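You operate a simulated robot arm through the tools that you are given. There is no shell and no other tool.

The job below is to be done with a simulated robot arm. You get a single attempt, and the scene is never put back.

Task
Put things in order on the top of the cream table. At the end: the white milk bottle from the top of the cream table stands where the orange stood; the white jar (marked "JAM") from the top of the cream table stands where the white small carton (marked "PLASTERS") stood; the orange stands where the white jar stood; the white small carton from the top of the cream table stands on top of the grey block; whatever was shut is shut again. Leave all else as you found it, and nothing knocked over.

The check looks at the end state, three seconds after you hand in, the way a careful person would. Anything else that was tipped, shoved, dropped, spilled or broken makes it a failure.

Robot
A 6-joint arm with a two-finger parallel gripper, fixed in place. Base frame: the origin is at the foot of the arm, x ahead of it, y to its left, z up; the work surface is at about z = 0. Units: mm, rad, N and s.
With the tool pointing down near the work surface it reaches from about 140 to 580 mm from the base axis. Its first joint turns from -1.152 to 1.152 rad. Payload 2.1 kg.
The TCP is the grasp point between the finger pads, 30 mm short of the fingertips. In the tool frame z runs along the fingers and y along their closing line. The gripper opens to 94 mm. The fingers are 28 mm wide and 10 mm thick; the gripper's body (50 by 96 mm) begins 55 mm behind the TCP.
Orientation is told as [roll, pitch, yaw] about the base's x, y, z axes, in that order, counted from this pose: with the fingers straight down and closing along the base's y, the tool's x points along the base's -x, its y along +y and its z along -z.

Tools
- The arm moves only by the tool send_rows. Its argument "deltas" is a list of rows, each a list of 3 entries, a list of its own where there are three numbers: the shift along the base's x, y, z in mm, then the turn, a rotation vector about the base's x, y, z in rad, then the gripper command, from -1 (shut) to 1 (fully open), values between in proportion. In form: [[[dx, dy, dz], [wx, wy, wz], gripper], ...]. A call has 1 to 20 rows; each row shifts and turns the commanded pose from where the row before left it. Each row takes 0.2 s and may step no farther than 50 mm and 0.15 rad from the row before; otherwise, or with a gripper value out of range, the whole call is refused. Where a pose cannot be reached the arm comes as near as it can. A force on the tool above 40 N (or 10 N above the force at the start of the call, whichever is more), or a blocked arm, ends the call early, and 0.2 s more pass. The fingers move at their own pace (about 72 mm/s each) and stop on an object; they squeeze with about 21 N. The grip force told is the motor's: it shows also when the fingers shut on nothing. Time passes only in rows, and 0.2 s behind the last, so rows that do not move let the fingers close. The reply holds the time, the measured pose of the TCP, the force on the tool along the base axes, the opening and the grip force, in the units named above and with some noise, with the torque about the TCP (base axes, N m) and any sound that the robot's microphone picked up.
- Cameras (640 x 400 px; columns grow to the right, rows downward): "scene" is fixed at [62.1, -370.8, 496]; the picture's right is [0.73, -0.68, 0.00], its down [-0.31, -0.34, -0.89] and it looks along [0.60, 0.65, -0.46] (base axes); focal length 312 px, centre (320, 200). "wrist" rides on the gripper at [76, 14, -103] in the tool frame; the picture's right is [-0.18, 0.98, 0.00], its down [-0.75, -0.14, -0.64] and it looks along [-0.63, -0.12, 0.77] (tool axes); focal length 243 px, centre (320, 200). There is no depth. A picture from a camera that has moved, and an enlarged one, comes with that camera's place and axes in the base frame and with its lens.
- get_image(camera): a new picture of that camera. No time passes.
- close_up(camera, box): a new picture of the part [left, top, right, bottom] of that camera's present view, enlarged. No time passes.
- finish_job(): hands the job in; it is judged then, once.

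Nothing tells you positions but the pictures and the camera data. Unless the task says otherwise, let go and move clear before handing in.

The tools are called after "Emit:" as name(argument=value, ...) on one line, values as JSON. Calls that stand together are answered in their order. send_rows: Moves the arm, as the interface text tells. Its arguments: {"type":"object","properties":{"deltas":{"type":"array","items":{"type":"array"}}},"required":["deltas"]} The other tools are called the same way: get_image (camera) takes a picture; close_up (camera, box) takes an enlarged picture of a part of a camera's view; finish_job () hands the job in.

At the start:

```text
clock: 0.0
position: [288.2, 51.7, 332.5]
orientation: [0.003, -0.001, 0.001]
force: [-0.3, 0.0, -0.2]
moment: [-0.01, -0.01, -0.01]
grip_width: 94.0
finger_force: 0.0
```

scene: 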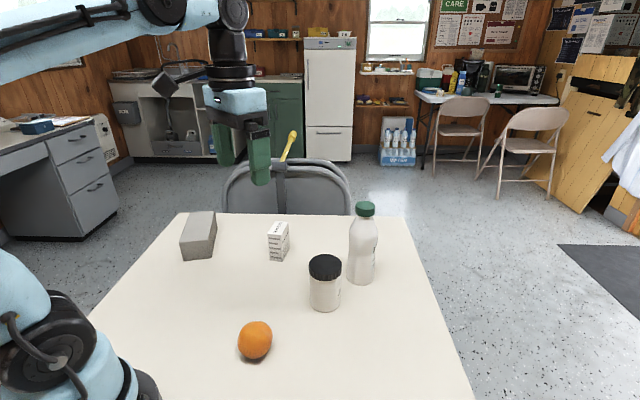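
wrist: 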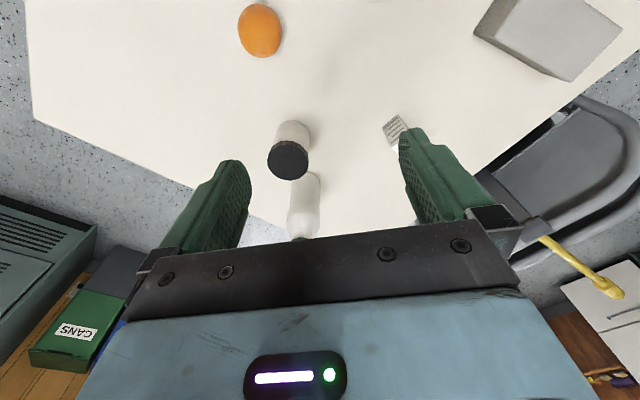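

I see the orange, the jam jar with its black lid, the milk bottle, the small carton and the grey block on the cream table. I'll take close-ups to locate each one accurately before moving.

Emit:
close_up(camera="scene", box=[160, 190, 320, 290])

Emit:
close_up(camera="scene", box=[280, 195, 440, 295])

Emit:
close_up(camera="scene", box=[200, 290, 360, 390])

Emit:
close_up(camera="wrist", box=[220, 80, 420, 205])

Emit:
close_up(camera="wrist", box=[440, 0, 640, 125])

```text
4.00 times, centred on (240, 240) of scene
camera zoom: at [62.1, -370.8, 496.0], right [0.73, -0.68, 0.0], down [-0.31, -0.34, -0.89], along [0.6, 0.65, -0.46], focal length 1249 px, centre (640, 40)
```

zoom: 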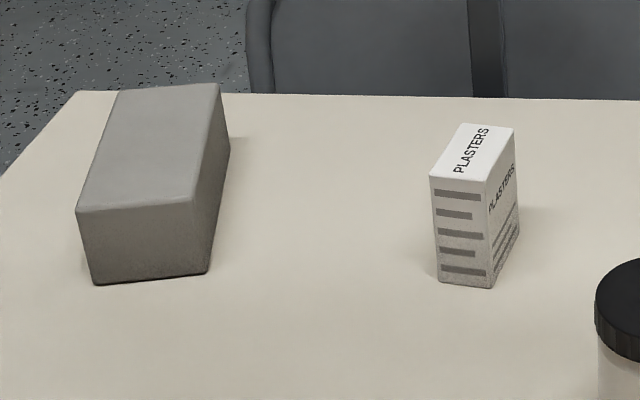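

```text
4.00 times, centred on (360, 245) of scene
camera zoom: at [62.1, -370.8, 496.0], right [0.73, -0.68, 0.0], down [-0.31, -0.34, -0.89], along [0.6, 0.65, -0.46], focal length 1249 px, centre (160, 20)
```

zoom: 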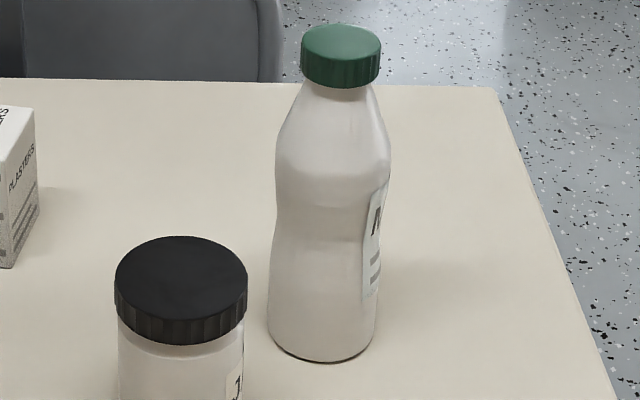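

```text
4.00 times, centred on (280, 340) of scene
camera zoom: at [62.1, -370.8, 496.0], right [0.73, -0.68, 0.0], down [-0.31, -0.34, -0.89], along [0.6, 0.65, -0.46], focal length 1249 px, centre (480, -360)
```

zoom: 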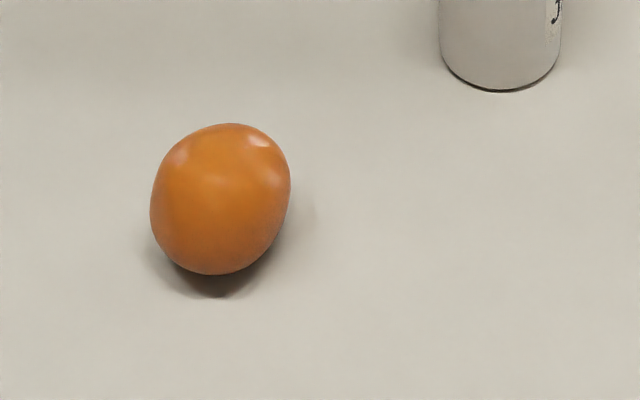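

```text
3.20 times, centred on (320, 142) of wrist
camera zoom: at [212.8, 65.3, 433.5], right [0.18, 0.98, 0.0], down [0.75, -0.14, 0.64], along [0.63, -0.12, -0.77], focal length 776 px, centre (320, 384)
```

zoom: 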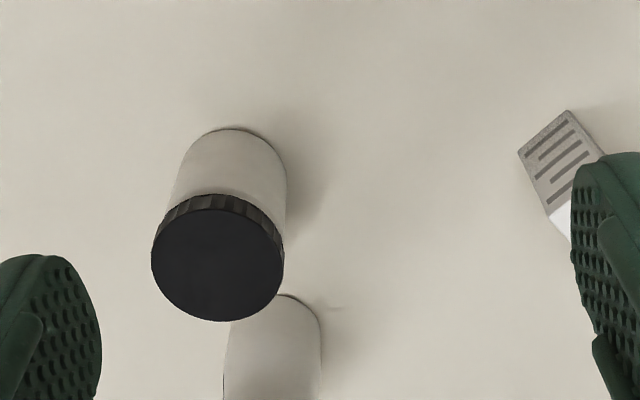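

```text
3.20 times, centred on (540, 62) of wrist
camera zoom: at [212.8, 65.3, 433.5], right [0.18, 0.98, 0.0], down [0.75, -0.14, 0.64], along [0.63, -0.12, -0.77], focal length 776 px, centre (-384, 640)
```

zoom: 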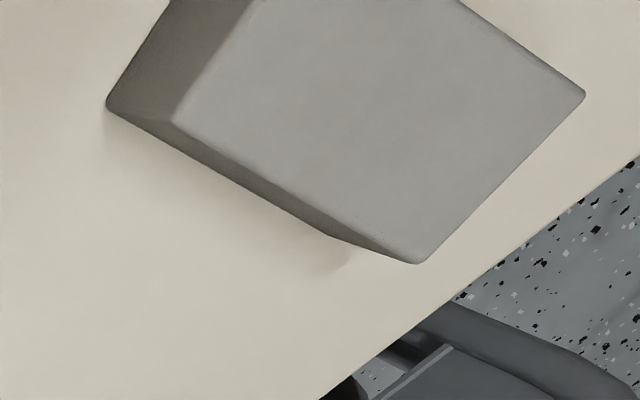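

The carton is at about (431, 177), roughly 35×54×78 mm with its long side near 33°. The block centre is about (305, 362) with its top at z≈55, the jar is near (404, -20), the bottle near (519, -19) and the orange near (232, -22). I'll start with the carton: hover above it, turned to match its sides, and check with the wrist camera.

Emit:
send_rows(deltas=[[[23.7, 20.9, -18], [0, 0, 0.0967], 1], [[23.7, 20.9, -18], [0, 0, 0.0967], 1], [[23.7, 20.9, -18], [0, 0, 0.0967], 1], [[23.7, 20.9, -18], [0, 0, 0.0967], 1], [[23.7, 20.9, -18], [0, 0, 0.0967], 1], [[23.9, 20.8, -18], [0, 0, 0.0967], 1], [[0, 0, 0], [0, 0, 0], 1], [[0, 0, 0], [0, 0, 0], 1]])

Emit:
get_image(camera="wrist")

Emit:
get_image(camera="scene")

```text
clock: 1.8
position: [430.7, 178.7, 221.7]
orientation: [0.003, -0.002, 0.581]
force: [-0.4, -0.2, 0.8]
moment: [0.02, -0.02, -0.01]
grip_width: 94.0
finger_force: 0.1
```

```text
taken
camera wrist: at [361.0, 147.8, 324.7], right [-0.39, 0.92, 0.0], down [0.71, 0.29, 0.64], along [0.59, 0.25, -0.77], focal length 243 px, centre (320, 200)
```

wrist: 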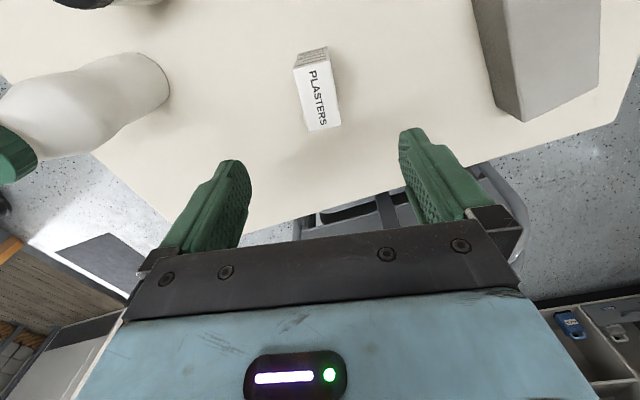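

```text
taken
```

scene: 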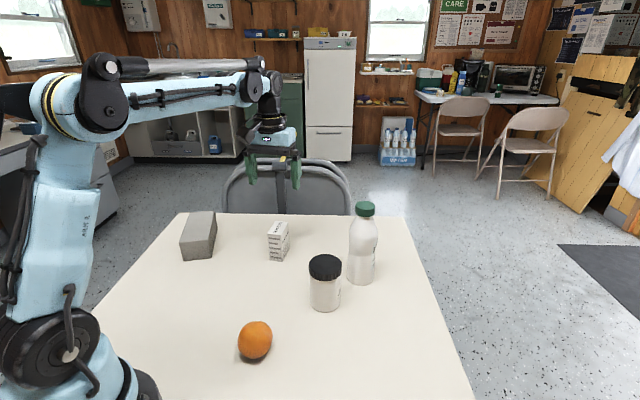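

Emit:
close_up(camera="wrist", box=[240, 30, 400, 130])

Emit:
close_up(camera="wrist", box=[440, 0, 640, 125])

Emit:
close_up(camera="scene", box=[320, 190, 400, 290])

```text
4.00 times, centred on (320, 80) of wrist
camera zoom: at [361.0, 147.8, 324.7], right [-0.39, 0.92, 0.0], down [0.71, 0.29, 0.64], along [0.59, 0.25, -0.77], focal length 970 px, centre (320, 680)
```

zoom: 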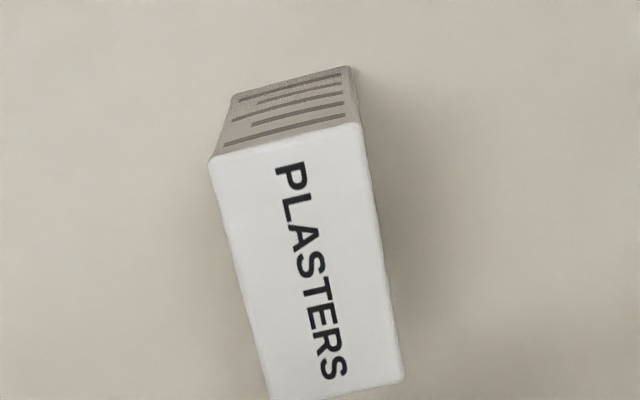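

```text
3.20 times, centred on (540, 62) of wrist
camera zoom: at [361.0, 147.8, 324.7], right [-0.39, 0.92, 0.0], down [0.71, 0.29, 0.64], along [0.59, 0.25, -0.77], focal length 776 px, centre (-384, 640)
```

zoom: 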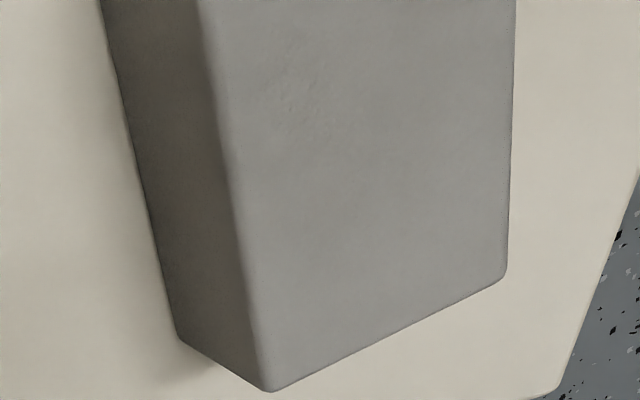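

```text
4.00 times, centred on (360, 240) of scene
camera zoom: at [62.1, -370.7, 496.0], right [0.73, -0.68, 0.0], down [-0.31, -0.34, -0.89], along [0.6, 0.65, -0.46], focal length 1249 px, centre (160, 40)
```

zoom: 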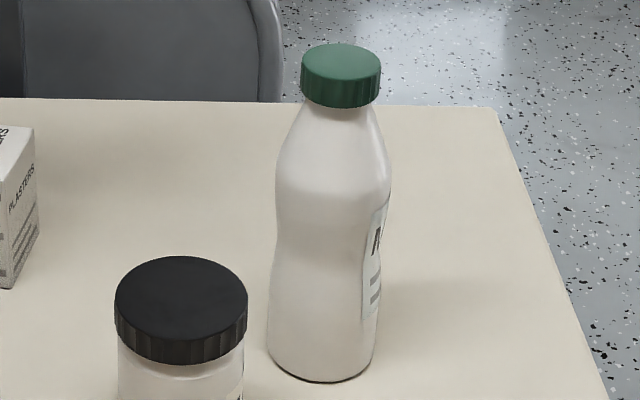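

The wrist view puts the carton at about (432, 176), 35 mm thick and turned about 35°. I'll lower partway and re-check the pose readings before going around it.

Emit:
send_rows(deltas=[[[0.4, -0.5, -20], [0, 0, 0.03], 1], [[0.4, -0.5, -20], [0, 0, 0], 1], [[0, 0, -20], [0, 0, 0], 1], [[0, 0, -20], [0, 0, 0], 1], [[0, 0, 0], [0, 0, 0], 1]])

Emit:
get_image(camera="wrist")

Emit:
send_rows(deltas=[[[0, 0, 0], [0, 0, 0], 1]])

```text
clock: 3.0
position: [431.0, 177.7, 141.9]
orientation: [0.001, -0.003, 0.612]
force: [0.0, 0.7, -0.2]
moment: [0.02, -0.01, -0.01]
grip_width: 93.9
finger_force: 0.1
```

```text
taken
camera wrist: at [362.0, 144.9, 244.0], right [-0.41, 0.91, 0.0], down [0.7, 0.32, 0.64], along [0.58, 0.27, -0.77], focal length 243 px, centre (320, 200)
```

wrist: 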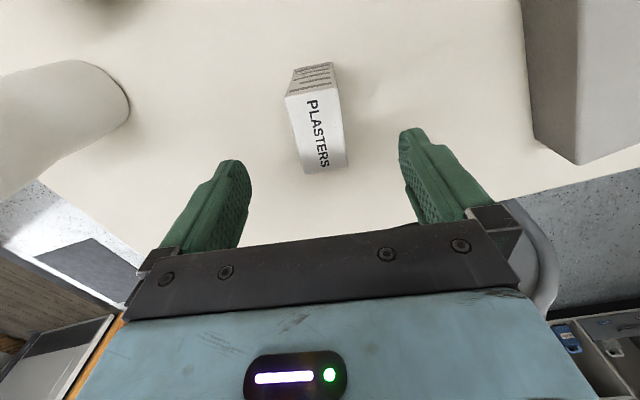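

```text
clock: 3.4
position: [430.6, 177.8, 142.2]
orientation: [0.001, -0.002, 0.611]
force: [-0.9, 0.6, -0.3]
moment: [0.01, 0.0, 0.0]
grip_width: 93.9
finger_force: 0.0
```

The carton sits between the fingers as expected, at about (431.5, 176). I'll descend around it to TCP z≈46 and close.

Emit:
send_rows(deltas=[[[-0.2, -0.5, -20], [0, 0, 0], 1], [[0, -0.5, -20], [0, 0, 0], 1], [[0, 0, -20], [0, 0, 0], 1], [[0, 0, -18], [0, 0, 0], 1], [[0, 0, -18], [0, 0, 0], 1], [[0, 0, 0], [0, 0, 0], 1]])

Emit:
get_image(camera="wrist")

Emit:
get_image(camera="scene")

```text
clock: 4.8
position: [430.7, 176.3, 46.7]
orientation: [0.002, -0.002, 0.611]
force: [0.7, -0.7, -0.1]
moment: [0.04, -0.02, -0.02]
grip_width: 93.9
finger_force: 0.0
```

```text
taken
camera wrist: at [361.1, 143.7, 150.1], right [-0.41, 0.91, 0.0], down [0.7, 0.32, 0.64], along [0.58, 0.27, -0.77], focal length 243 px, centre (320, 200)
```

wrist: 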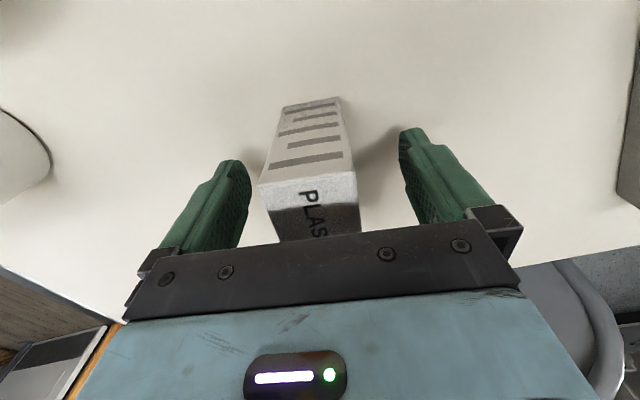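

```text
taken
```

scene: 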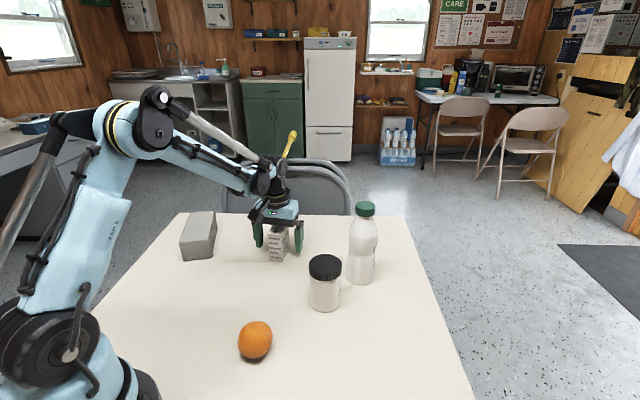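

The carton is between the fingers with clearance under the gripper body. I'll close on it and check the grip.

Emit:
send_rows(deltas=[[[0, 0, 0], [0, 0, 0], -0.1], [[0, 0, 0], [0, 0, 0], -0.2], [[0, 0, 0], [0, 0, 0], -1], [[0, 0, 0], [0, 0, 0], -1], [[0, 0, 0], [0, 0, 0], -1]])

Emit:
get_image(camera="wrist")

```text
clock: 6.0
position: [429.5, 175.2, 48.4]
orientation: [0.001, -0.002, 0.611]
force: [0.9, -0.1, -0.9]
moment: [0.0, -0.01, -0.01]
grip_width: 39.7
finger_force: 21.3
```

```text
taken
camera wrist: at [361.2, 143.7, 150.3], right [-0.41, 0.91, 0.0], down [0.7, 0.32, 0.64], along [0.58, 0.27, -0.77], focal length 243 px, centre (320, 200)
```

wrist: 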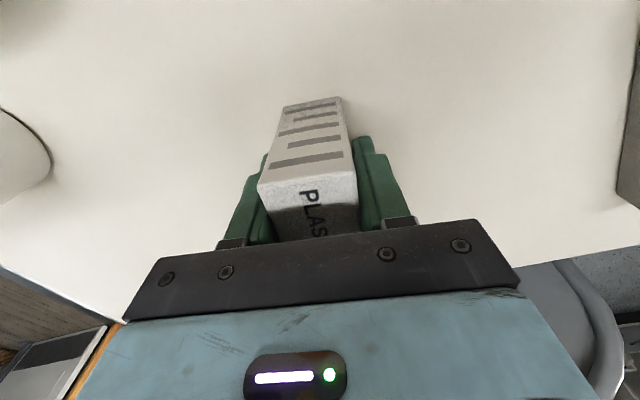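

The grip is firm at about 40 mm. I'll lift the carton straight up and carry it over to the grey block, turning to line it up with the block's long axis.

Emit:
send_rows(deltas=[[[0, 0, 5], [0, 0, 0], -1], [[0, 0, 15], [0, 0, 0], -1], [[0, 0, 25], [0, 0, 0], -1], [[0, 0, 25], [0, 0, 0], -1], [[0, 0, 25], [0, 0, 0], -1], [[0, 0, 20], [0, 0, 0], -1], [[0, 0, 0], [0, 0, 0], -1]])

Emit:
send_rows(deltas=[[[-5, 8, 0], [0, 0, 0.033], -1], [[-10.54, 15.5, 0], [0, 0, 0.033], -1], [[-10.54, 15.5, 0], [0, 0, 0.033], -1], [[-10.54, 15.5, 0], [0, 0, 0.033], -1], [[-10.54, 15.5, 0], [0, 0, 0.033], -1], [[-10.54, 15.5, 0], [0, 0, 0.033], -1], [[-10.54, 15.5, 0], [0, 0, 0.033], -1], [[-10.54, 15.5, 0], [0, 0, 0.033], -1], [[-10.54, 15.5, 0], [0, 0, 0.033], -1], [[-10.54, 15.5, 0], [0, 0, 0.033], -1], [[-10.54, 15.5, 0], [0, 0, 0.033], -1], [[-10.54, 15.5, 0], [0, 0, 0.031], -1], [[-5.56, 7.7, 0], [0, 0, 0], -1], [[0, 0, 0], [0, 0, 0], -1], [[0, 0, 0], [0, 0, 0], -1]])

Emit:
get_image(camera="wrist")

Emit:
get_image(camera="scene")

```text
clock: 7.6
position: [431.1, 175.6, 162.9]
orientation: [0.002, 0.0, 0.613]
force: [-0.2, -0.1, -0.9]
moment: [-0.03, -0.01, 0.03]
grip_width: 39.5
finger_force: 20.6
```

```text
clock: 10.8
position: [305.1, 362.4, 163.4]
orientation: [0.001, -0.001, 1.005]
force: [0.0, -0.7, -1.0]
moment: [0.02, -0.01, 0.0]
grip_width: 39.8
finger_force: 21.1
```

```text
taken
camera wrist: at [253.9, 304.9, 264.9], right [-0.73, 0.68, 0.0], down [0.52, 0.56, 0.64], along [0.44, 0.47, -0.77], focal length 243 px, centre (320, 200)
```

wrist: 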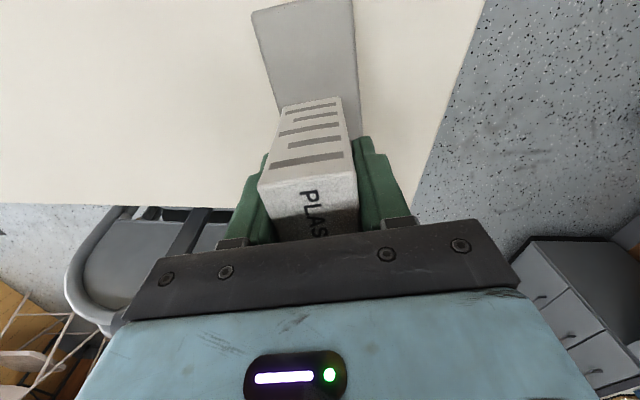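

```text
taken
```

scene: 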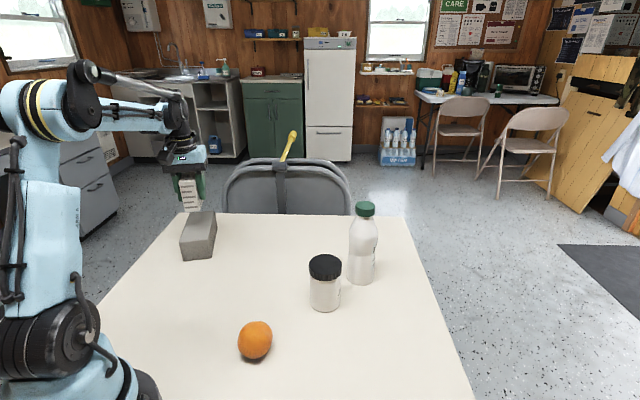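

The carton is held over the block and the block's edges in the wrist view match my estimate. I'll lower most of the way, then check from the fixed camera.

Emit:
send_rows(deltas=[[[0, 0, -15], [0, 0, 0], -1], [[0, 0, -15], [0, 0, 0], -1], [[0, 0, -12], [0, 0, 0], -1], [[0, 0, -8], [0, 0, 0], -1], [[0, 0, 0], [0, 0, 0], -1], [[0, 0, 0], [0, 0, 0], -1]])

Emit:
close_up(camera="scene", box=[140, 150, 260, 270])

Emit:
get_image(camera="wrist")

```text
clock: 12.2
position: [304.0, 360.9, 112.9]
orientation: [0.002, -0.001, 1.004]
force: [0.2, -0.1, -0.5]
moment: [0.02, 0.01, 0.03]
grip_width: 39.5
finger_force: 21.5
```

```text
3.33 times, centred on (200, 210) of scene
camera zoom: at [62.1, -370.8, 496.0], right [0.73, -0.68, 0.0], down [-0.31, -0.34, -0.89], along [0.6, 0.65, -0.46], focal length 1041 px, centre (720, 167)
```

zoom: 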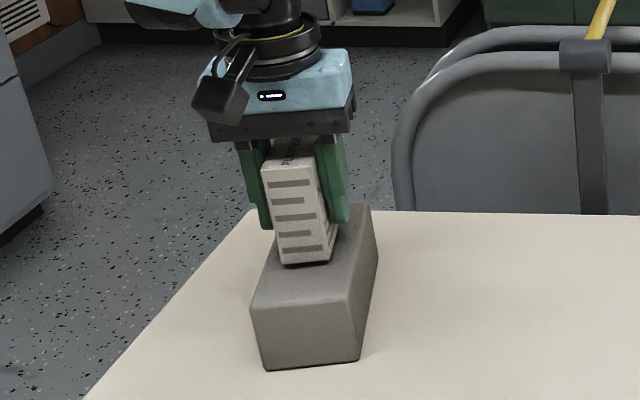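

```text
taken
camera wrist: at [252.4, 304.1, 215.4], right [-0.73, 0.68, 0.0], down [0.52, 0.56, 0.64], along [0.44, 0.47, -0.77], focal length 243 px, centre (320, 200)
```

wrist: 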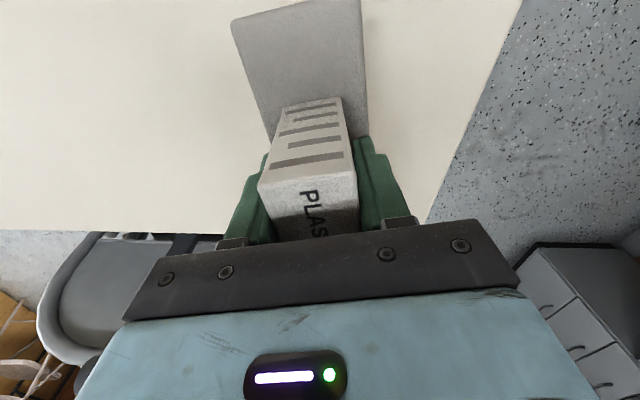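

The carton is about 10 mm above the block and well centred. I'll lower in small steps and watch the vertical force.

Emit:
send_rows(deltas=[[[0, 0, -3], [0, 0, 0], -1], [[0, 0, -3], [0, 0, 0], -1], [[0, 0, -1.5], [0, 0, 0], -1], [[0, 0, 0], [0, 0, 0], -1]])

Emit:
send_rows(deltas=[[[0, 0, -1], [0, 0, 0], -1], [[0, 0, 0], [0, 0, 0], -1]])

Emit:
close_up(camera="scene", box=[170, 180, 230, 240])

```text
clock: 13.2
position: [304.2, 361.8, 105.6]
orientation: [0.004, -0.002, 1.005]
force: [-1.6, 0.1, 18.5]
moment: [-0.04, -0.03, -0.02]
grip_width: 39.7
finger_force: 21.1
```

```text
clock: 13.8
position: [306.1, 361.6, 103.5]
orientation: [0.001, -0.002, 1.005]
force: [-1.2, 2.7, 18.2]
moment: [0.01, -0.01, 0.02]
grip_width: 39.7
finger_force: 20.0
```

```text
6.67 times, centred on (200, 210) of scene
camera zoom: at [62.0, -370.8, 496.0], right [0.73, -0.68, 0.0], down [-0.31, -0.34, -0.89], along [0.6, 0.65, -0.46], focal length 2082 px, centre (1120, 133)
```

zoom: 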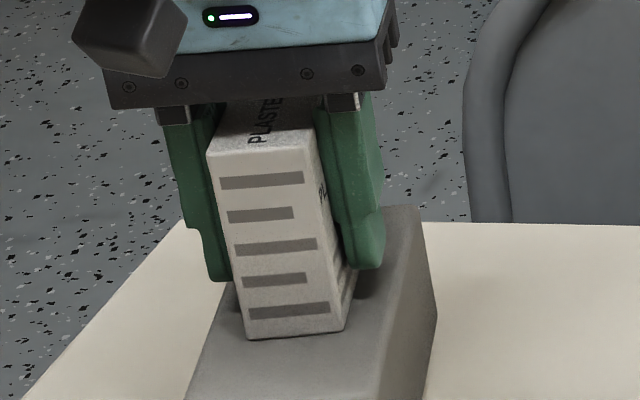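

The carton is resting on the block, with about 18 N showing contact. I'll ease the pressure slightly and open the fingers.

Emit:
send_rows(deltas=[[[0, 0, 1], [0, 0, 0], -1], [[0, 0, 0], [0, 0, 0], -0.1], [[0, 0, 0], [0, 0, 0], 0.1], [[0, 0, 0], [0, 0, 0], 0.3], [[0, 0, 0], [0, 0, 0], 0.3]])

Emit:
get_image(camera="wrist")

Emit:
close_up(camera="scene", box=[140, 150, 260, 270])

```text
clock: 15.0
position: [304.0, 362.8, 104.3]
orientation: [0.002, -0.003, 1.006]
force: [-0.8, 0.0, -0.7]
moment: [0.01, 0.0, 0.01]
grip_width: 60.9
finger_force: 0.1
```

```text
taken
camera wrist: at [253.1, 304.0, 206.7], right [-0.73, 0.68, 0.0], down [0.52, 0.56, 0.64], along [0.44, 0.47, -0.77], focal length 243 px, centre (320, 200)
```

wrist: 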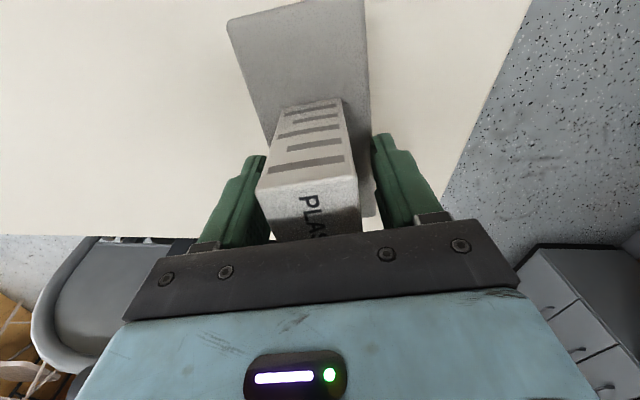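

```text
3.33 times, centred on (200, 210) of scene
camera zoom: at [62.1, -370.8, 496.0], right [0.73, -0.68, 0.0], down [-0.31, -0.34, -0.89], along [0.6, 0.65, -0.46], focal length 1041 px, centre (720, 167)
```

zoom: 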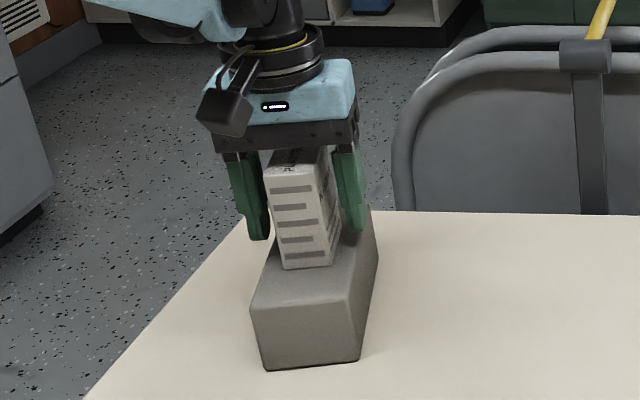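

The carton stands on the block and the fingers are clear of it. I'll rise straight up, then travel to a hover over the jar at yaw 0.

Emit:
send_rows(deltas=[[[0, 0, 8], [0, 0, 0], 0.4], [[0, 0, 20], [0, 0, 0], 0.4], [[0, 0, 30], [0, 0, 0], 0.4], [[0, 0, 35], [0, 0, 0], 0.6], [[0, 0, 35], [0, 0, 0], 1], [[0, 0, 10], [0, 0, 0], 1]])

Emit:
close_up(camera="scene", box=[140, 170, 260, 290])

```text
clock: 16.4
position: [304.8, 362.5, 243.8]
orientation: [0.002, -0.002, 1.005]
force: [-0.3, 0.0, -0.3]
moment: [0.03, 0.0, -0.01]
grip_width: 93.8
finger_force: 0.0
```

```text
3.33 times, centred on (200, 230) of scene
camera zoom: at [62.1, -370.8, 496.0], right [0.73, -0.68, 0.0], down [-0.31, -0.34, -0.89], along [0.6, 0.65, -0.46], focal length 1041 px, centre (720, 100)
```

zoom: 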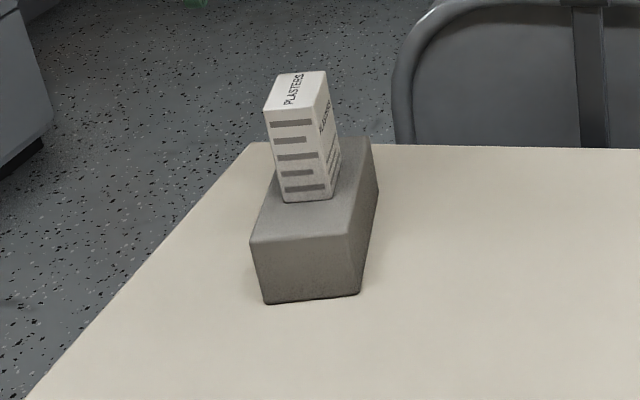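

The carton is standing squarely on the block. Next I'll move over to the jar and view it from above.

Emit:
send_rows(deltas=[[[8.2, -31.9, -2], [0, 0, -0.0838], 1], [[8.2, -31.9, -2], [0, 0, -0.0838], 1], [[8.2, -31.9, -2], [0, 0, -0.0838], 1], [[8.2, -31.9, -2], [0, 0, -0.0838], 1], [[8.2, -31.9, -2], [0, 0, -0.0838], 1], [[8.2, -31.9, -2], [0, 0, -0.0838], 1], [[8.2, -31.9, -2], [0, 0, -0.0838], 1], [[8.2, -31.9, -2], [0, 0, -0.0838], 1], [[8.2, -31.9, -2], [0, 0, -0.0838], 1], [[8.2, -31.9, -2], [0, 0, -0.0838], 1], [[8.2, -31.9, -2], [0, 0, -0.0838], 1], [[8.2, -31.8, -2], [0, 0, -0.0838], 1], [[0, 0, 0], [0, 0, 0], 1], [[0, 0, 0], [0, 0, 0], 1]])

Emit:
get_image(camera="wrist")

Emit:
close_up(camera="wrist", box=[240, 40, 400, 140])

Emit:
get_image(camera="scene")

```text
clock: 19.4
position: [401.9, -23.7, 217.6]
orientation: [0.001, -0.001, 0.001]
force: [0.4, 0.1, 0.0]
moment: [-0.01, -0.01, -0.02]
grip_width: 94.0
finger_force: 0.1
```

```text
taken
camera wrist: at [326.9, -9.2, 319.6], right [0.18, 0.98, 0.0], down [0.75, -0.14, 0.64], along [0.63, -0.12, -0.77], focal length 243 px, centre (320, 200)
```

wrist: 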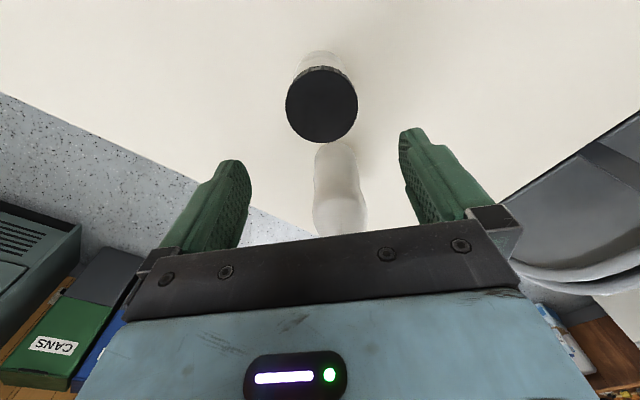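

```text
4.00 times, centred on (320, 90) of wrist
camera zoom: at [326.9, -9.2, 319.6], right [0.18, 0.98, 0.0], down [0.75, -0.14, 0.64], along [0.63, -0.12, -0.77], focal length 970 px, centre (320, 640)
```

zoom: 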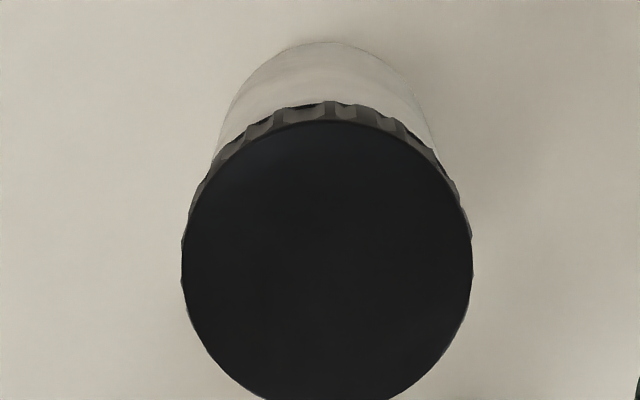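

```text
taken
```

scene: 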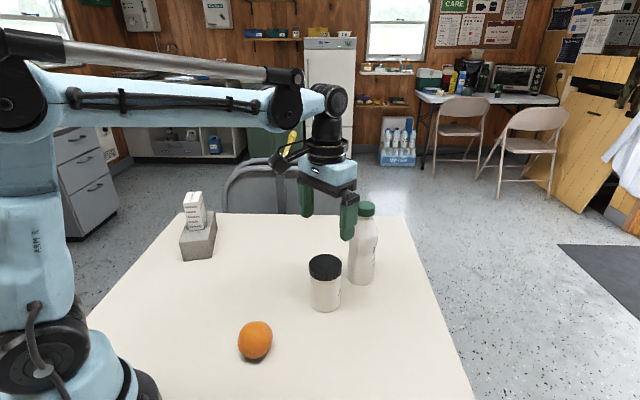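

The jar is at about (403.7, -21.2), with its lid about 66 mm wide and its top near z=98. I'll centre on it and descend in two stages.

Emit:
send_rows(deltas=[[[0.8, 1.0, -20], [0, 0, 0], 1], [[0, 1.0, -20], [0, 0, 0], 1], [[0, 0, -20], [0, 0, 0], 1], [[0, 0, -20], [0, 0, 0], 1], [[0, 0, 0], [0, 0, 0], 1]])

Emit:
get_image(camera="wrist")

```text
clock: 20.6
position: [402.9, -19.0, 138.2]
orientation: [0.002, -0.001, 0.001]
force: [-0.1, 0.7, 0.1]
moment: [0.0, 0.01, -0.03]
grip_width: 93.8
finger_force: 0.1
```

```text
taken
camera wrist: at [328.6, -5.5, 240.0], right [0.18, 0.98, 0.0], down [0.75, -0.14, 0.64], along [0.63, -0.12, -0.77], focal length 243 px, centre (320, 200)
```

wrist: 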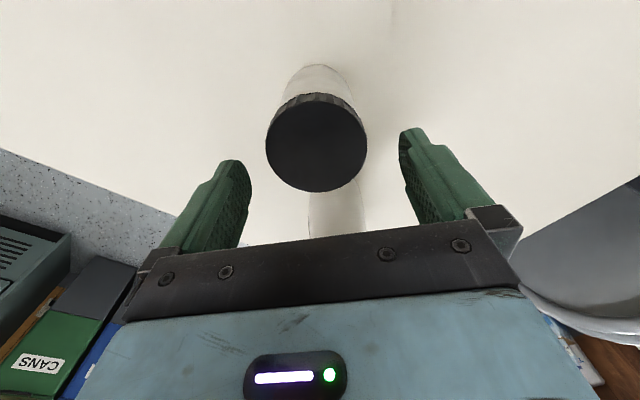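

Emit:
send_rows(deltas=[[[-0.6, -1.0, -15], [0, 0, 0], 1], [[-0.5, -1.0, -15], [0, 0, 0], 1], [[0, 0, -15], [0, 0, 0], 1], [[0, 0, -15], [0, 0, 0], 1], [[0, 0, -13], [0, 0, 0], 1], [[0, 0, -10], [0, 0, 0], 1], [[0, 0, 0], [0, 0, 0], 1], [[0, 0, 0], [0, 0, 0], 1]])

Emit:
get_image(camera="wrist")

Emit:
close_up(camera="scene", box=[260, 190, 420, 320])

```text
clock: 22.4
position: [402.4, -21.0, 53.5]
orientation: [0.002, -0.001, 0.0]
force: [0.6, -0.3, 0.0]
moment: [0.02, -0.02, 0.0]
grip_width: 94.1
finger_force: 0.0
```

```text
taken
camera wrist: at [327.7, -6.9, 157.3], right [0.18, 0.98, 0.0], down [0.75, -0.14, 0.64], along [0.63, -0.12, -0.77], focal length 243 px, centre (320, 200)
```

wrist: 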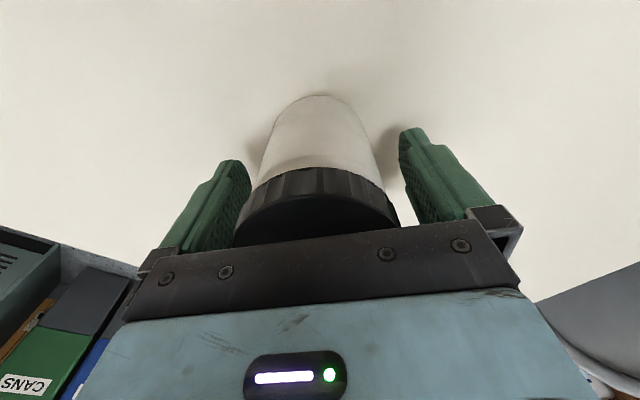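

```text
3.08 times, centred on (340, 255) of scene
camera zoom: at [62.1, -370.8, 496.0], right [0.73, -0.68, 0.0], down [-0.31, -0.34, -0.89], along [0.6, 0.65, -0.46], focal length 961 px, centre (258, 31)
```

zoom: 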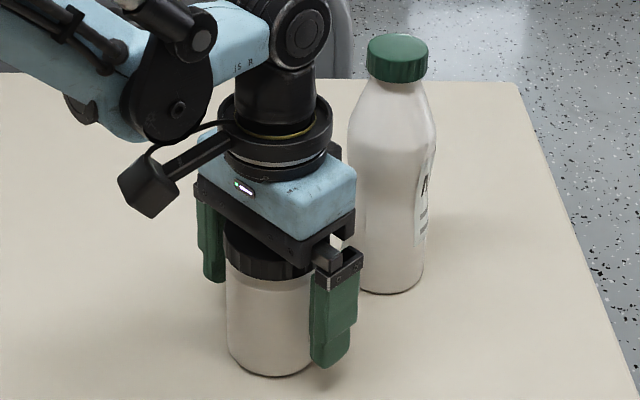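

The fingers straddle the jar with no contact. I'll close gently on the jar body and check.

Emit:
send_rows(deltas=[[[0, 0, 0], [0, 0, 0], 0.6], [[0, 0, 0], [0, 0, 0], 0.45], [[0, 0, 0], [0, 0, 0], 0.3], [[0, 0, 0], [0, 0, 0], -1], [[0, 0, 0], [0, 0, 0], -1], [[0, 0, 0], [0, 0, 0], -1]])

Emit:
get_image(camera="wrist")

Emit:
close_up(camera="scene", box=[260, 190, 420, 320])

```text
clock: 23.8
position: [402.8, -20.5, 55.2]
orientation: [0.001, -0.001, 0.0]
force: [-0.6, -0.4, 0.3]
moment: [0.03, 0.02, -0.01]
grip_width: 64.8
finger_force: 20.7
```

```text
taken
camera wrist: at [327.7, -7.0, 157.5], right [0.18, 0.98, 0.0], down [0.75, -0.14, 0.64], along [0.63, -0.12, -0.77], focal length 243 px, centre (320, 200)
```

wrist: 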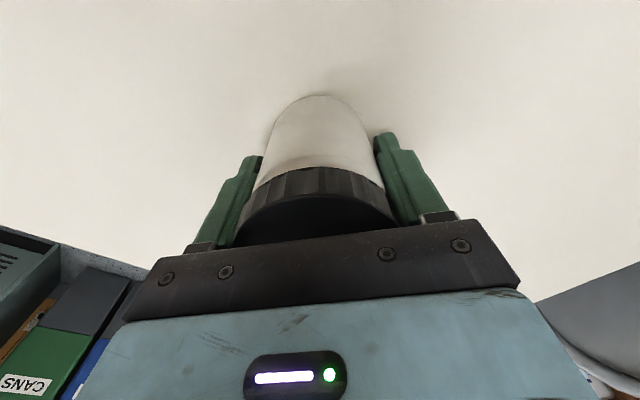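

```text
3.08 times, centred on (340, 255) of scene
camera zoom: at [62.1, -370.8, 496.0], right [0.73, -0.68, 0.0], down [-0.31, -0.34, -0.89], along [0.6, 0.65, -0.46], focal length 961 px, centre (258, 31)
```

zoom: 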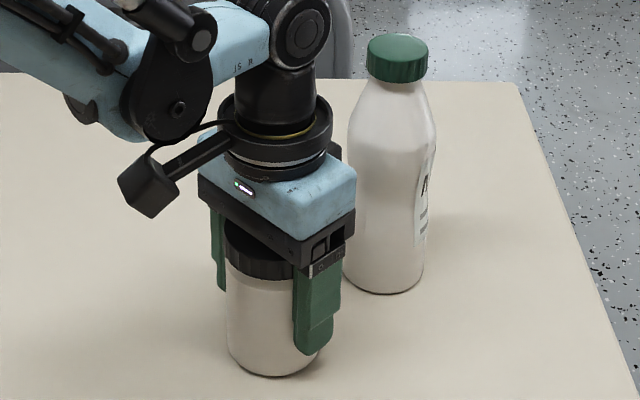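

The grip is on the jar body at about 65 mm, below the lid. I'll lift it and carry it to the carton's old spot at about (431.7, 176).

Emit:
send_rows(deltas=[[[0, 0, 4], [0, 0, 0], -1], [[0, 0, 10], [0, 0, 0], -1], [[0, 0, 20], [0, 0, 0], -1], [[0, 0, 20], [0, 0, 0], -1], [[0, 0, 10], [0, 0, 0], -1], [[0, 0, 0], [0, 0, 0], -1]])

Emit:
send_rows(deltas=[[[1, 7, 0], [0, 0, 0], -1], [[2.0, 14, 0], [0, 0, 0], -1], [[2.8, 20, 0], [0, 0, 0], -1], [[2.8, 20, 0], [0, 0, 0], -1], [[2.8, 20, 0], [0, 0, 0], -1], [[2.8, 20, 0], [0, 0, 0], -1], [[2.8, 20, 0], [0, 0, 0], -1], [[2.8, 20, 0], [0, 0, 0], -1], [[2.8, 20, 0], [0, 0, 0], -1], [[2.8, 18, 0], [0, 0, 0], -1], [[1.6, 12, 0], [0, 0, 0], -1], [[1, 6, 0], [0, 0, 0], -1], [[0, 0, 0], [0, 0, 0], -1], [[0, 0, 0], [0, 0, 0], -1]])

Emit:
get_image(camera="wrist")

Emit:
get_image(camera="scene")

```text
clock: 25.2
position: [401.5, -22.9, 119.4]
orientation: [0.003, -0.003, 0.002]
force: [0.2, 0.4, -3.1]
moment: [-0.02, 0.01, 0.0]
grip_width: 65.0
finger_force: 21.0
```

```text
clock: 28.2
position: [431.9, 175.2, 119.8]
orientation: [0.001, -0.001, -0.001]
force: [0.4, -0.2, -3.3]
moment: [0.02, -0.02, -0.02]
grip_width: 64.6
finger_force: 21.3
```

```text
taken
camera wrist: at [356.4, 188.4, 221.5], right [0.18, 0.98, 0.0], down [0.75, -0.14, 0.64], along [0.63, -0.12, -0.77], focal length 243 px, centre (320, 200)
```

wrist: 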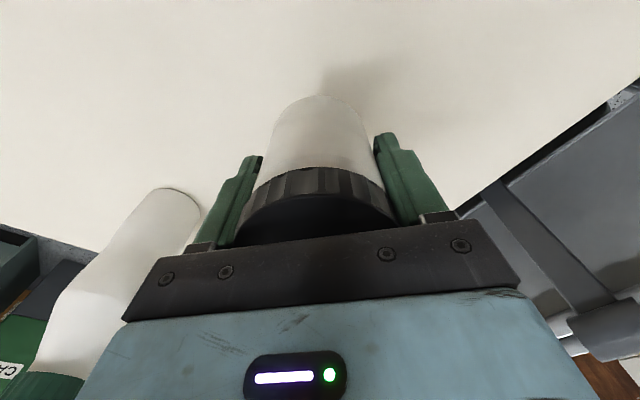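

```text
taken
```

scene: 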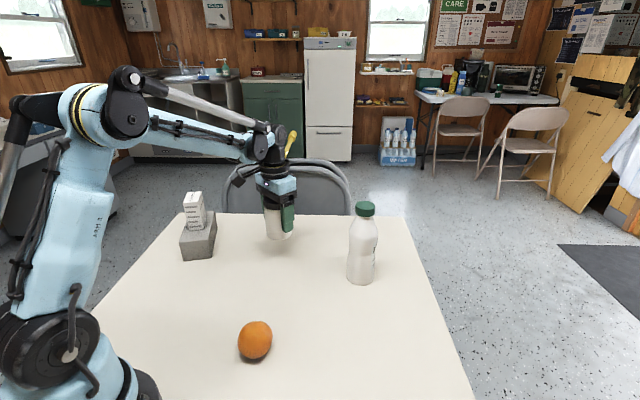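

The jar is over the carton's old spot. I'll make a small correction and lower it most of the way down.

Emit:
send_rows(deltas=[[[-0.3, 1.2, -10], [0, 0, 0], -1], [[0, 0, -15], [0, 0, 0], -1], [[0, 0, -15], [0, 0, 0], -1], [[0, 0, -10], [0, 0, 0], -1], [[0, 0, -5], [0, 0, 0], -1], [[0, 0, 0], [0, 0, 0], -1], [[0, 0, 0], [0, 0, 0], -1]])

Emit:
close_up(camera="scene", box=[220, 180, 340, 280])

Emit:
get_image(camera="wrist")

```text
clock: 29.8
position: [429.7, 175.4, 64.2]
orientation: [0.001, -0.001, -0.001]
force: [0.6, 0.7, -3.6]
moment: [0.0, -0.02, 0.02]
grip_width: 64.7
finger_force: 20.8
```

```text
4.00 times, centred on (280, 230) of scene
camera zoom: at [62.1, -370.8, 496.0], right [0.73, -0.68, 0.0], down [-0.31, -0.34, -0.89], along [0.6, 0.65, -0.46], focal length 1249 px, centre (480, 80)
```

zoom: 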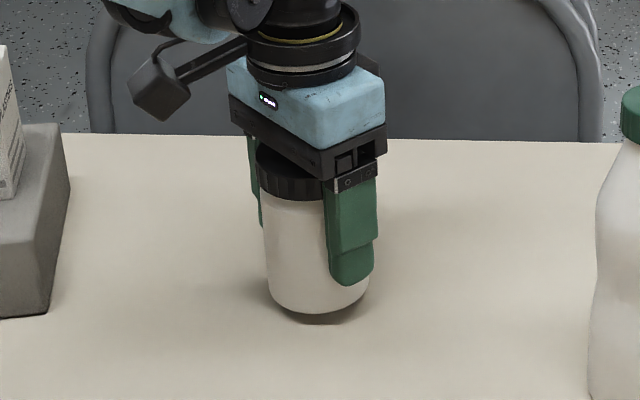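

```text
taken
camera wrist: at [355.3, 190.2, 166.9], right [0.18, 0.98, 0.0], down [0.75, -0.14, 0.64], along [0.63, -0.12, -0.77], focal length 243 px, centre (320, 200)
```

wrist: 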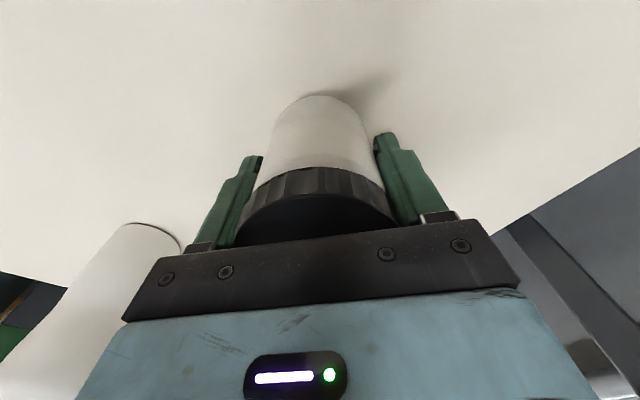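

The jar's base is about 9 mm above the table. I'll lower in small steps and watch for contact.

Emit:
send_rows(deltas=[[[0, 0, -4], [0, 0, 0], -1], [[0, 0, -3], [0, 0, 0], -1], [[0, 0, -1], [0, 0, 0], -1], [[0, 0, 0], [0, 0, 0], -1]])

Emit:
send_rows(deltas=[[[0, 0, -1], [0, 0, 0], -1], [[0, 0, 0], [0, 0, 0], -1]])

```text
clock: 30.8
position: [430.6, 175.9, 56.2]
orientation: [0.001, -0.003, -0.001]
force: [0.2, -1.1, -3.3]
moment: [0.0, 0.01, 0.0]
grip_width: 64.6
finger_force: 20.9
```

```text
clock: 31.4
position: [430.5, 176.2, 55.2]
orientation: [0.0, -0.002, -0.002]
force: [0.3, 0.2, -3.9]
moment: [0.0, 0.0, -0.01]
grip_width: 64.9
finger_force: 21.4
```

Emit:
send_rows(deltas=[[[0, 0, -0.7], [0, 0, 0], -1], [[0, 0, 0], [0, 0, 0], -1]])

Emit:
close_up(camera="scene", box=[250, 220, 330, 280])

```text
clock: 32.0
position: [431.2, 176.1, 54.7]
orientation: [0.002, -0.001, 0.0]
force: [0.1, -1.4, -0.1]
moment: [0.01, 0.03, 0.0]
grip_width: 64.9
finger_force: 21.0
```

```text
6.67 times, centred on (290, 250) of scene
camera zoom: at [62.1, -370.8, 496.0], right [0.73, -0.68, 0.0], down [-0.31, -0.34, -0.89], along [0.6, 0.65, -0.46], focal length 2082 px, centre (520, -133)
```

zoom: 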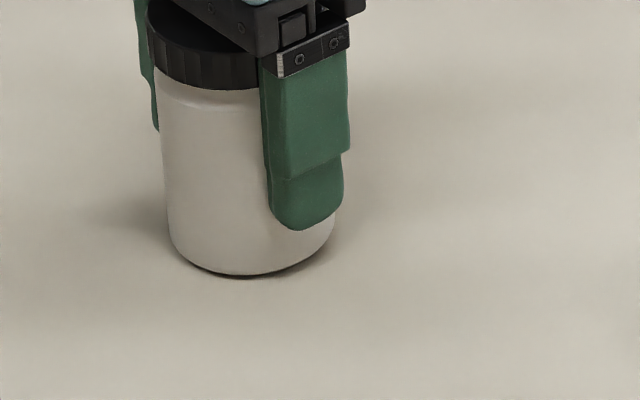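

The weight has come off the gripper, so the jar is touching the table. I'll open the fingers and rise clear.

Emit:
send_rows(deltas=[[[0, 0, -0.2], [0, 0, 0], -1], [[0, 0, 0], [0, 0, 0], 0.45], [[0, 0, 0], [0, 0, 0], 0.6], [[0, 0, 0], [0, 0, 0], 0.8], [[0, 0, 0], [0, 0, 0], 1], [[0, 0, 0], [0, 0, 0], 1]])

Emit:
get_image(camera="wrist")

Emit:
close_up(camera="scene", box=[220, 180, 340, 280])

```text
clock: 33.4
position: [430.9, 177.9, 55.7]
orientation: [0.002, -0.002, 0.0]
force: [-0.2, -1.0, -0.1]
moment: [-0.01, -0.02, 0.0]
grip_width: 93.9
finger_force: 0.1
```

```text
taken
camera wrist: at [355.1, 190.7, 157.9], right [0.18, 0.98, 0.0], down [0.75, -0.14, 0.64], along [0.63, -0.12, -0.77], focal length 243 px, centre (320, 200)
```

wrist: 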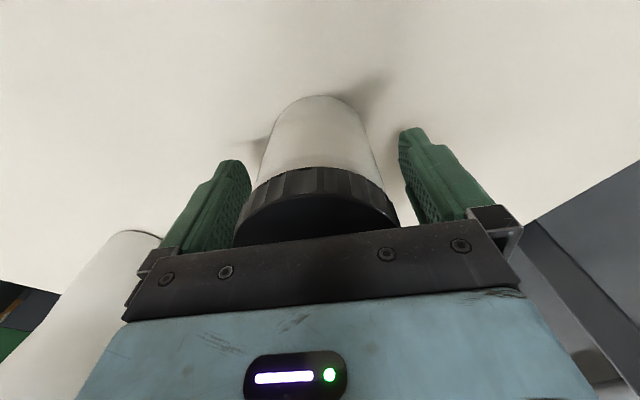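

```text
4.00 times, centred on (280, 230) of scene
camera zoom: at [62.1, -370.8, 496.0], right [0.73, -0.68, 0.0], down [-0.31, -0.34, -0.89], along [0.6, 0.65, -0.46], focal length 1249 px, centre (480, 80)
```

zoom: 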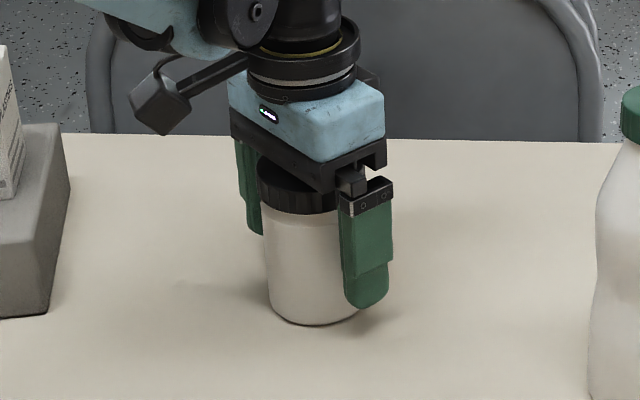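

The jar stands in place and the fingers are clear. I'll rise, then move to hover over the orange.

Emit:
send_rows(deltas=[[[0, 0, 10], [0, 0, 0], 1], [[0, 0, 25], [0, 0, 0], 1], [[0, 0, 30], [0, 0, 0], 1], [[0, 0, 30], [0, 0, 0], 1], [[0, 0, 25], [0, 0, 0], 1], [[-20, -20, 0], [0, 0, 0], 1], [[-25, -25, 0], [0, 0, 0], 1], [[-25, -25, 0], [0, 0, 0], 1], [[-25, -25, 0], [0, 0, 0], 1], [[-25, -25, 0], [0, 0, 0], 1], [[-25, -25, 0], [0, 0, 0], 1], [[-25, -25, 0], [0, 0, 0], 1], [[-20, -20, 0], [0, 0, 0], 1], [[-9, -9, 0], [0, 0, 0], 1], [[0, 0, 0], [0, 0, 0], 1], [[0, 0, 0], [0, 0, 0], 1]])

Emit:
get_image(camera="wrist")

Emit:
close_up(camera="wrist", box=[240, 40, 400, 140])

Emit:
get_image(camera="scene")

```text
clock: 36.8
position: [231.0, -22.0, 176.7]
orientation: [0.001, -0.002, 0.001]
force: [0.0, -0.1, -0.2]
moment: [-0.02, -0.01, 0.0]
grip_width: 93.7
finger_force: 0.1
```

```text
taken
camera wrist: at [156.4, -9.0, 278.6], right [0.18, 0.98, 0.0], down [0.75, -0.14, 0.64], along [0.63, -0.12, -0.77], focal length 243 px, centre (320, 200)
```

wrist: 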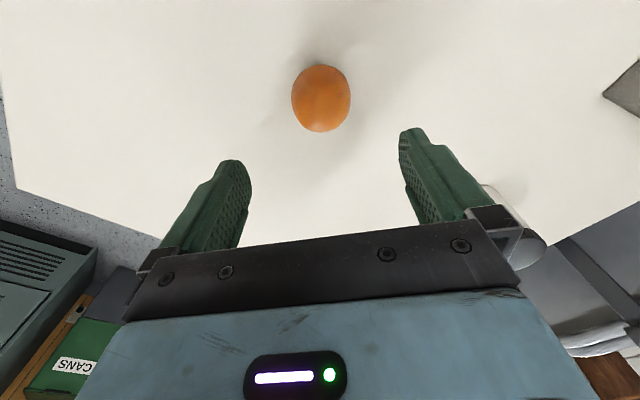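

```text
4.00 times, centred on (320, 90) of wrist
camera zoom: at [156.4, -9.0, 278.6], right [0.18, 0.98, 0.0], down [0.75, -0.14, 0.64], along [0.63, -0.12, -0.77], focal length 970 px, centre (320, 640)
```

zoom: 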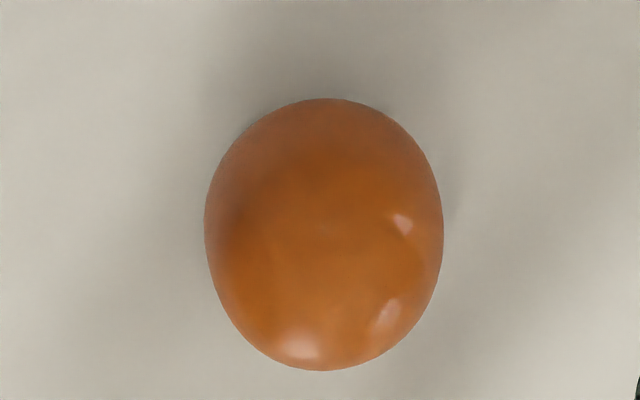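

```text
taken
```

scene: 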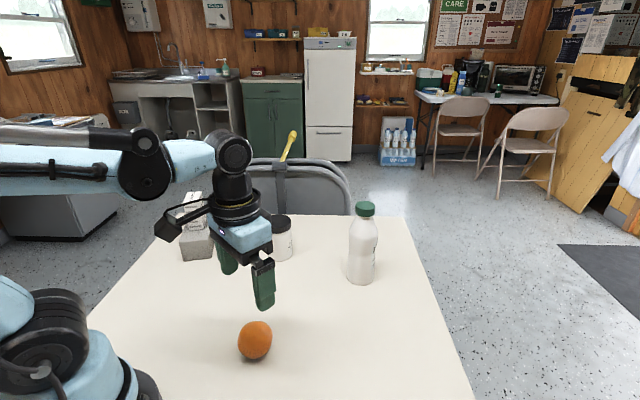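

The orange is at about (231.8, -22.2) and close to 60 mm across, which matches the first estimate. I'll descend around it to TCP z≈38.

Emit:
send_rows(deltas=[[[-0.5, 0.7, -20], [0, 0, 0], 1], [[0, 0, -20], [0, 0, 0], 1], [[0, 0, -20], [0, 0, 0], 1], [[0, 0, -20], [0, 0, 0], 1], [[0, 0, -20], [0, 0, 0], 1], [[0, 0, -16], [0, 0, 0], 1], [[0, 0, -12], [0, 0, 0], 1], [[0, 0, -8], [0, 0, 0], 1], [[0, 0, 0], [0, 0, 0], 1], [[0, 0, 0], [0, 0, 0], 1]])

Emit:
get_image(camera="wrist")

Emit:
close_up(camera="scene", box=[180, 270, 340, 390])

```text
clock: 39.0
position: [231.3, -22.2, 37.9]
orientation: [0.0, 0.0, 0.0]
force: [0.2, -0.6, -0.5]
moment: [0.0, -0.01, 0.01]
grip_width: 94.2
finger_force: 0.0
```

```text
taken
camera wrist: at [156.0, -8.2, 140.9], right [0.18, 0.98, 0.0], down [0.75, -0.14, 0.64], along [0.63, -0.12, -0.77], focal length 243 px, centre (320, 200)
```

wrist: 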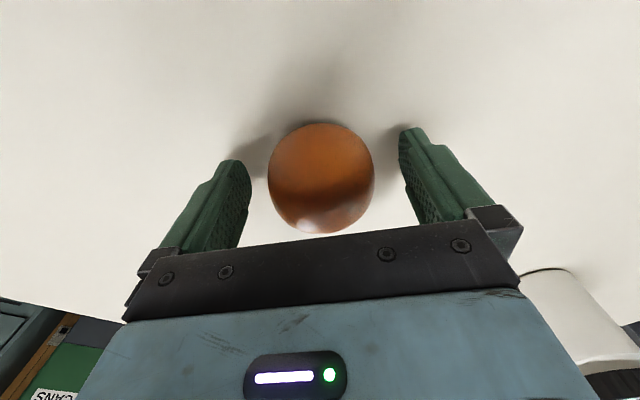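

```text
3.33 times, centred on (260, 330) of scene
camera zoom: at [62.1, -370.8, 496.0], right [0.73, -0.68, 0.0], down [-0.31, -0.34, -0.89], along [0.6, 0.65, -0.46], focal length 1041 px, centre (520, -233)
```

zoom: 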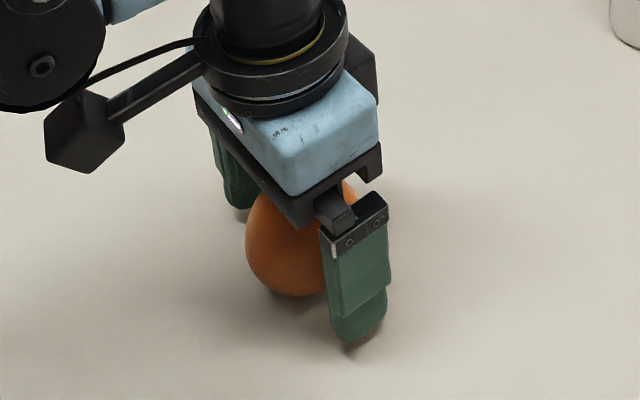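

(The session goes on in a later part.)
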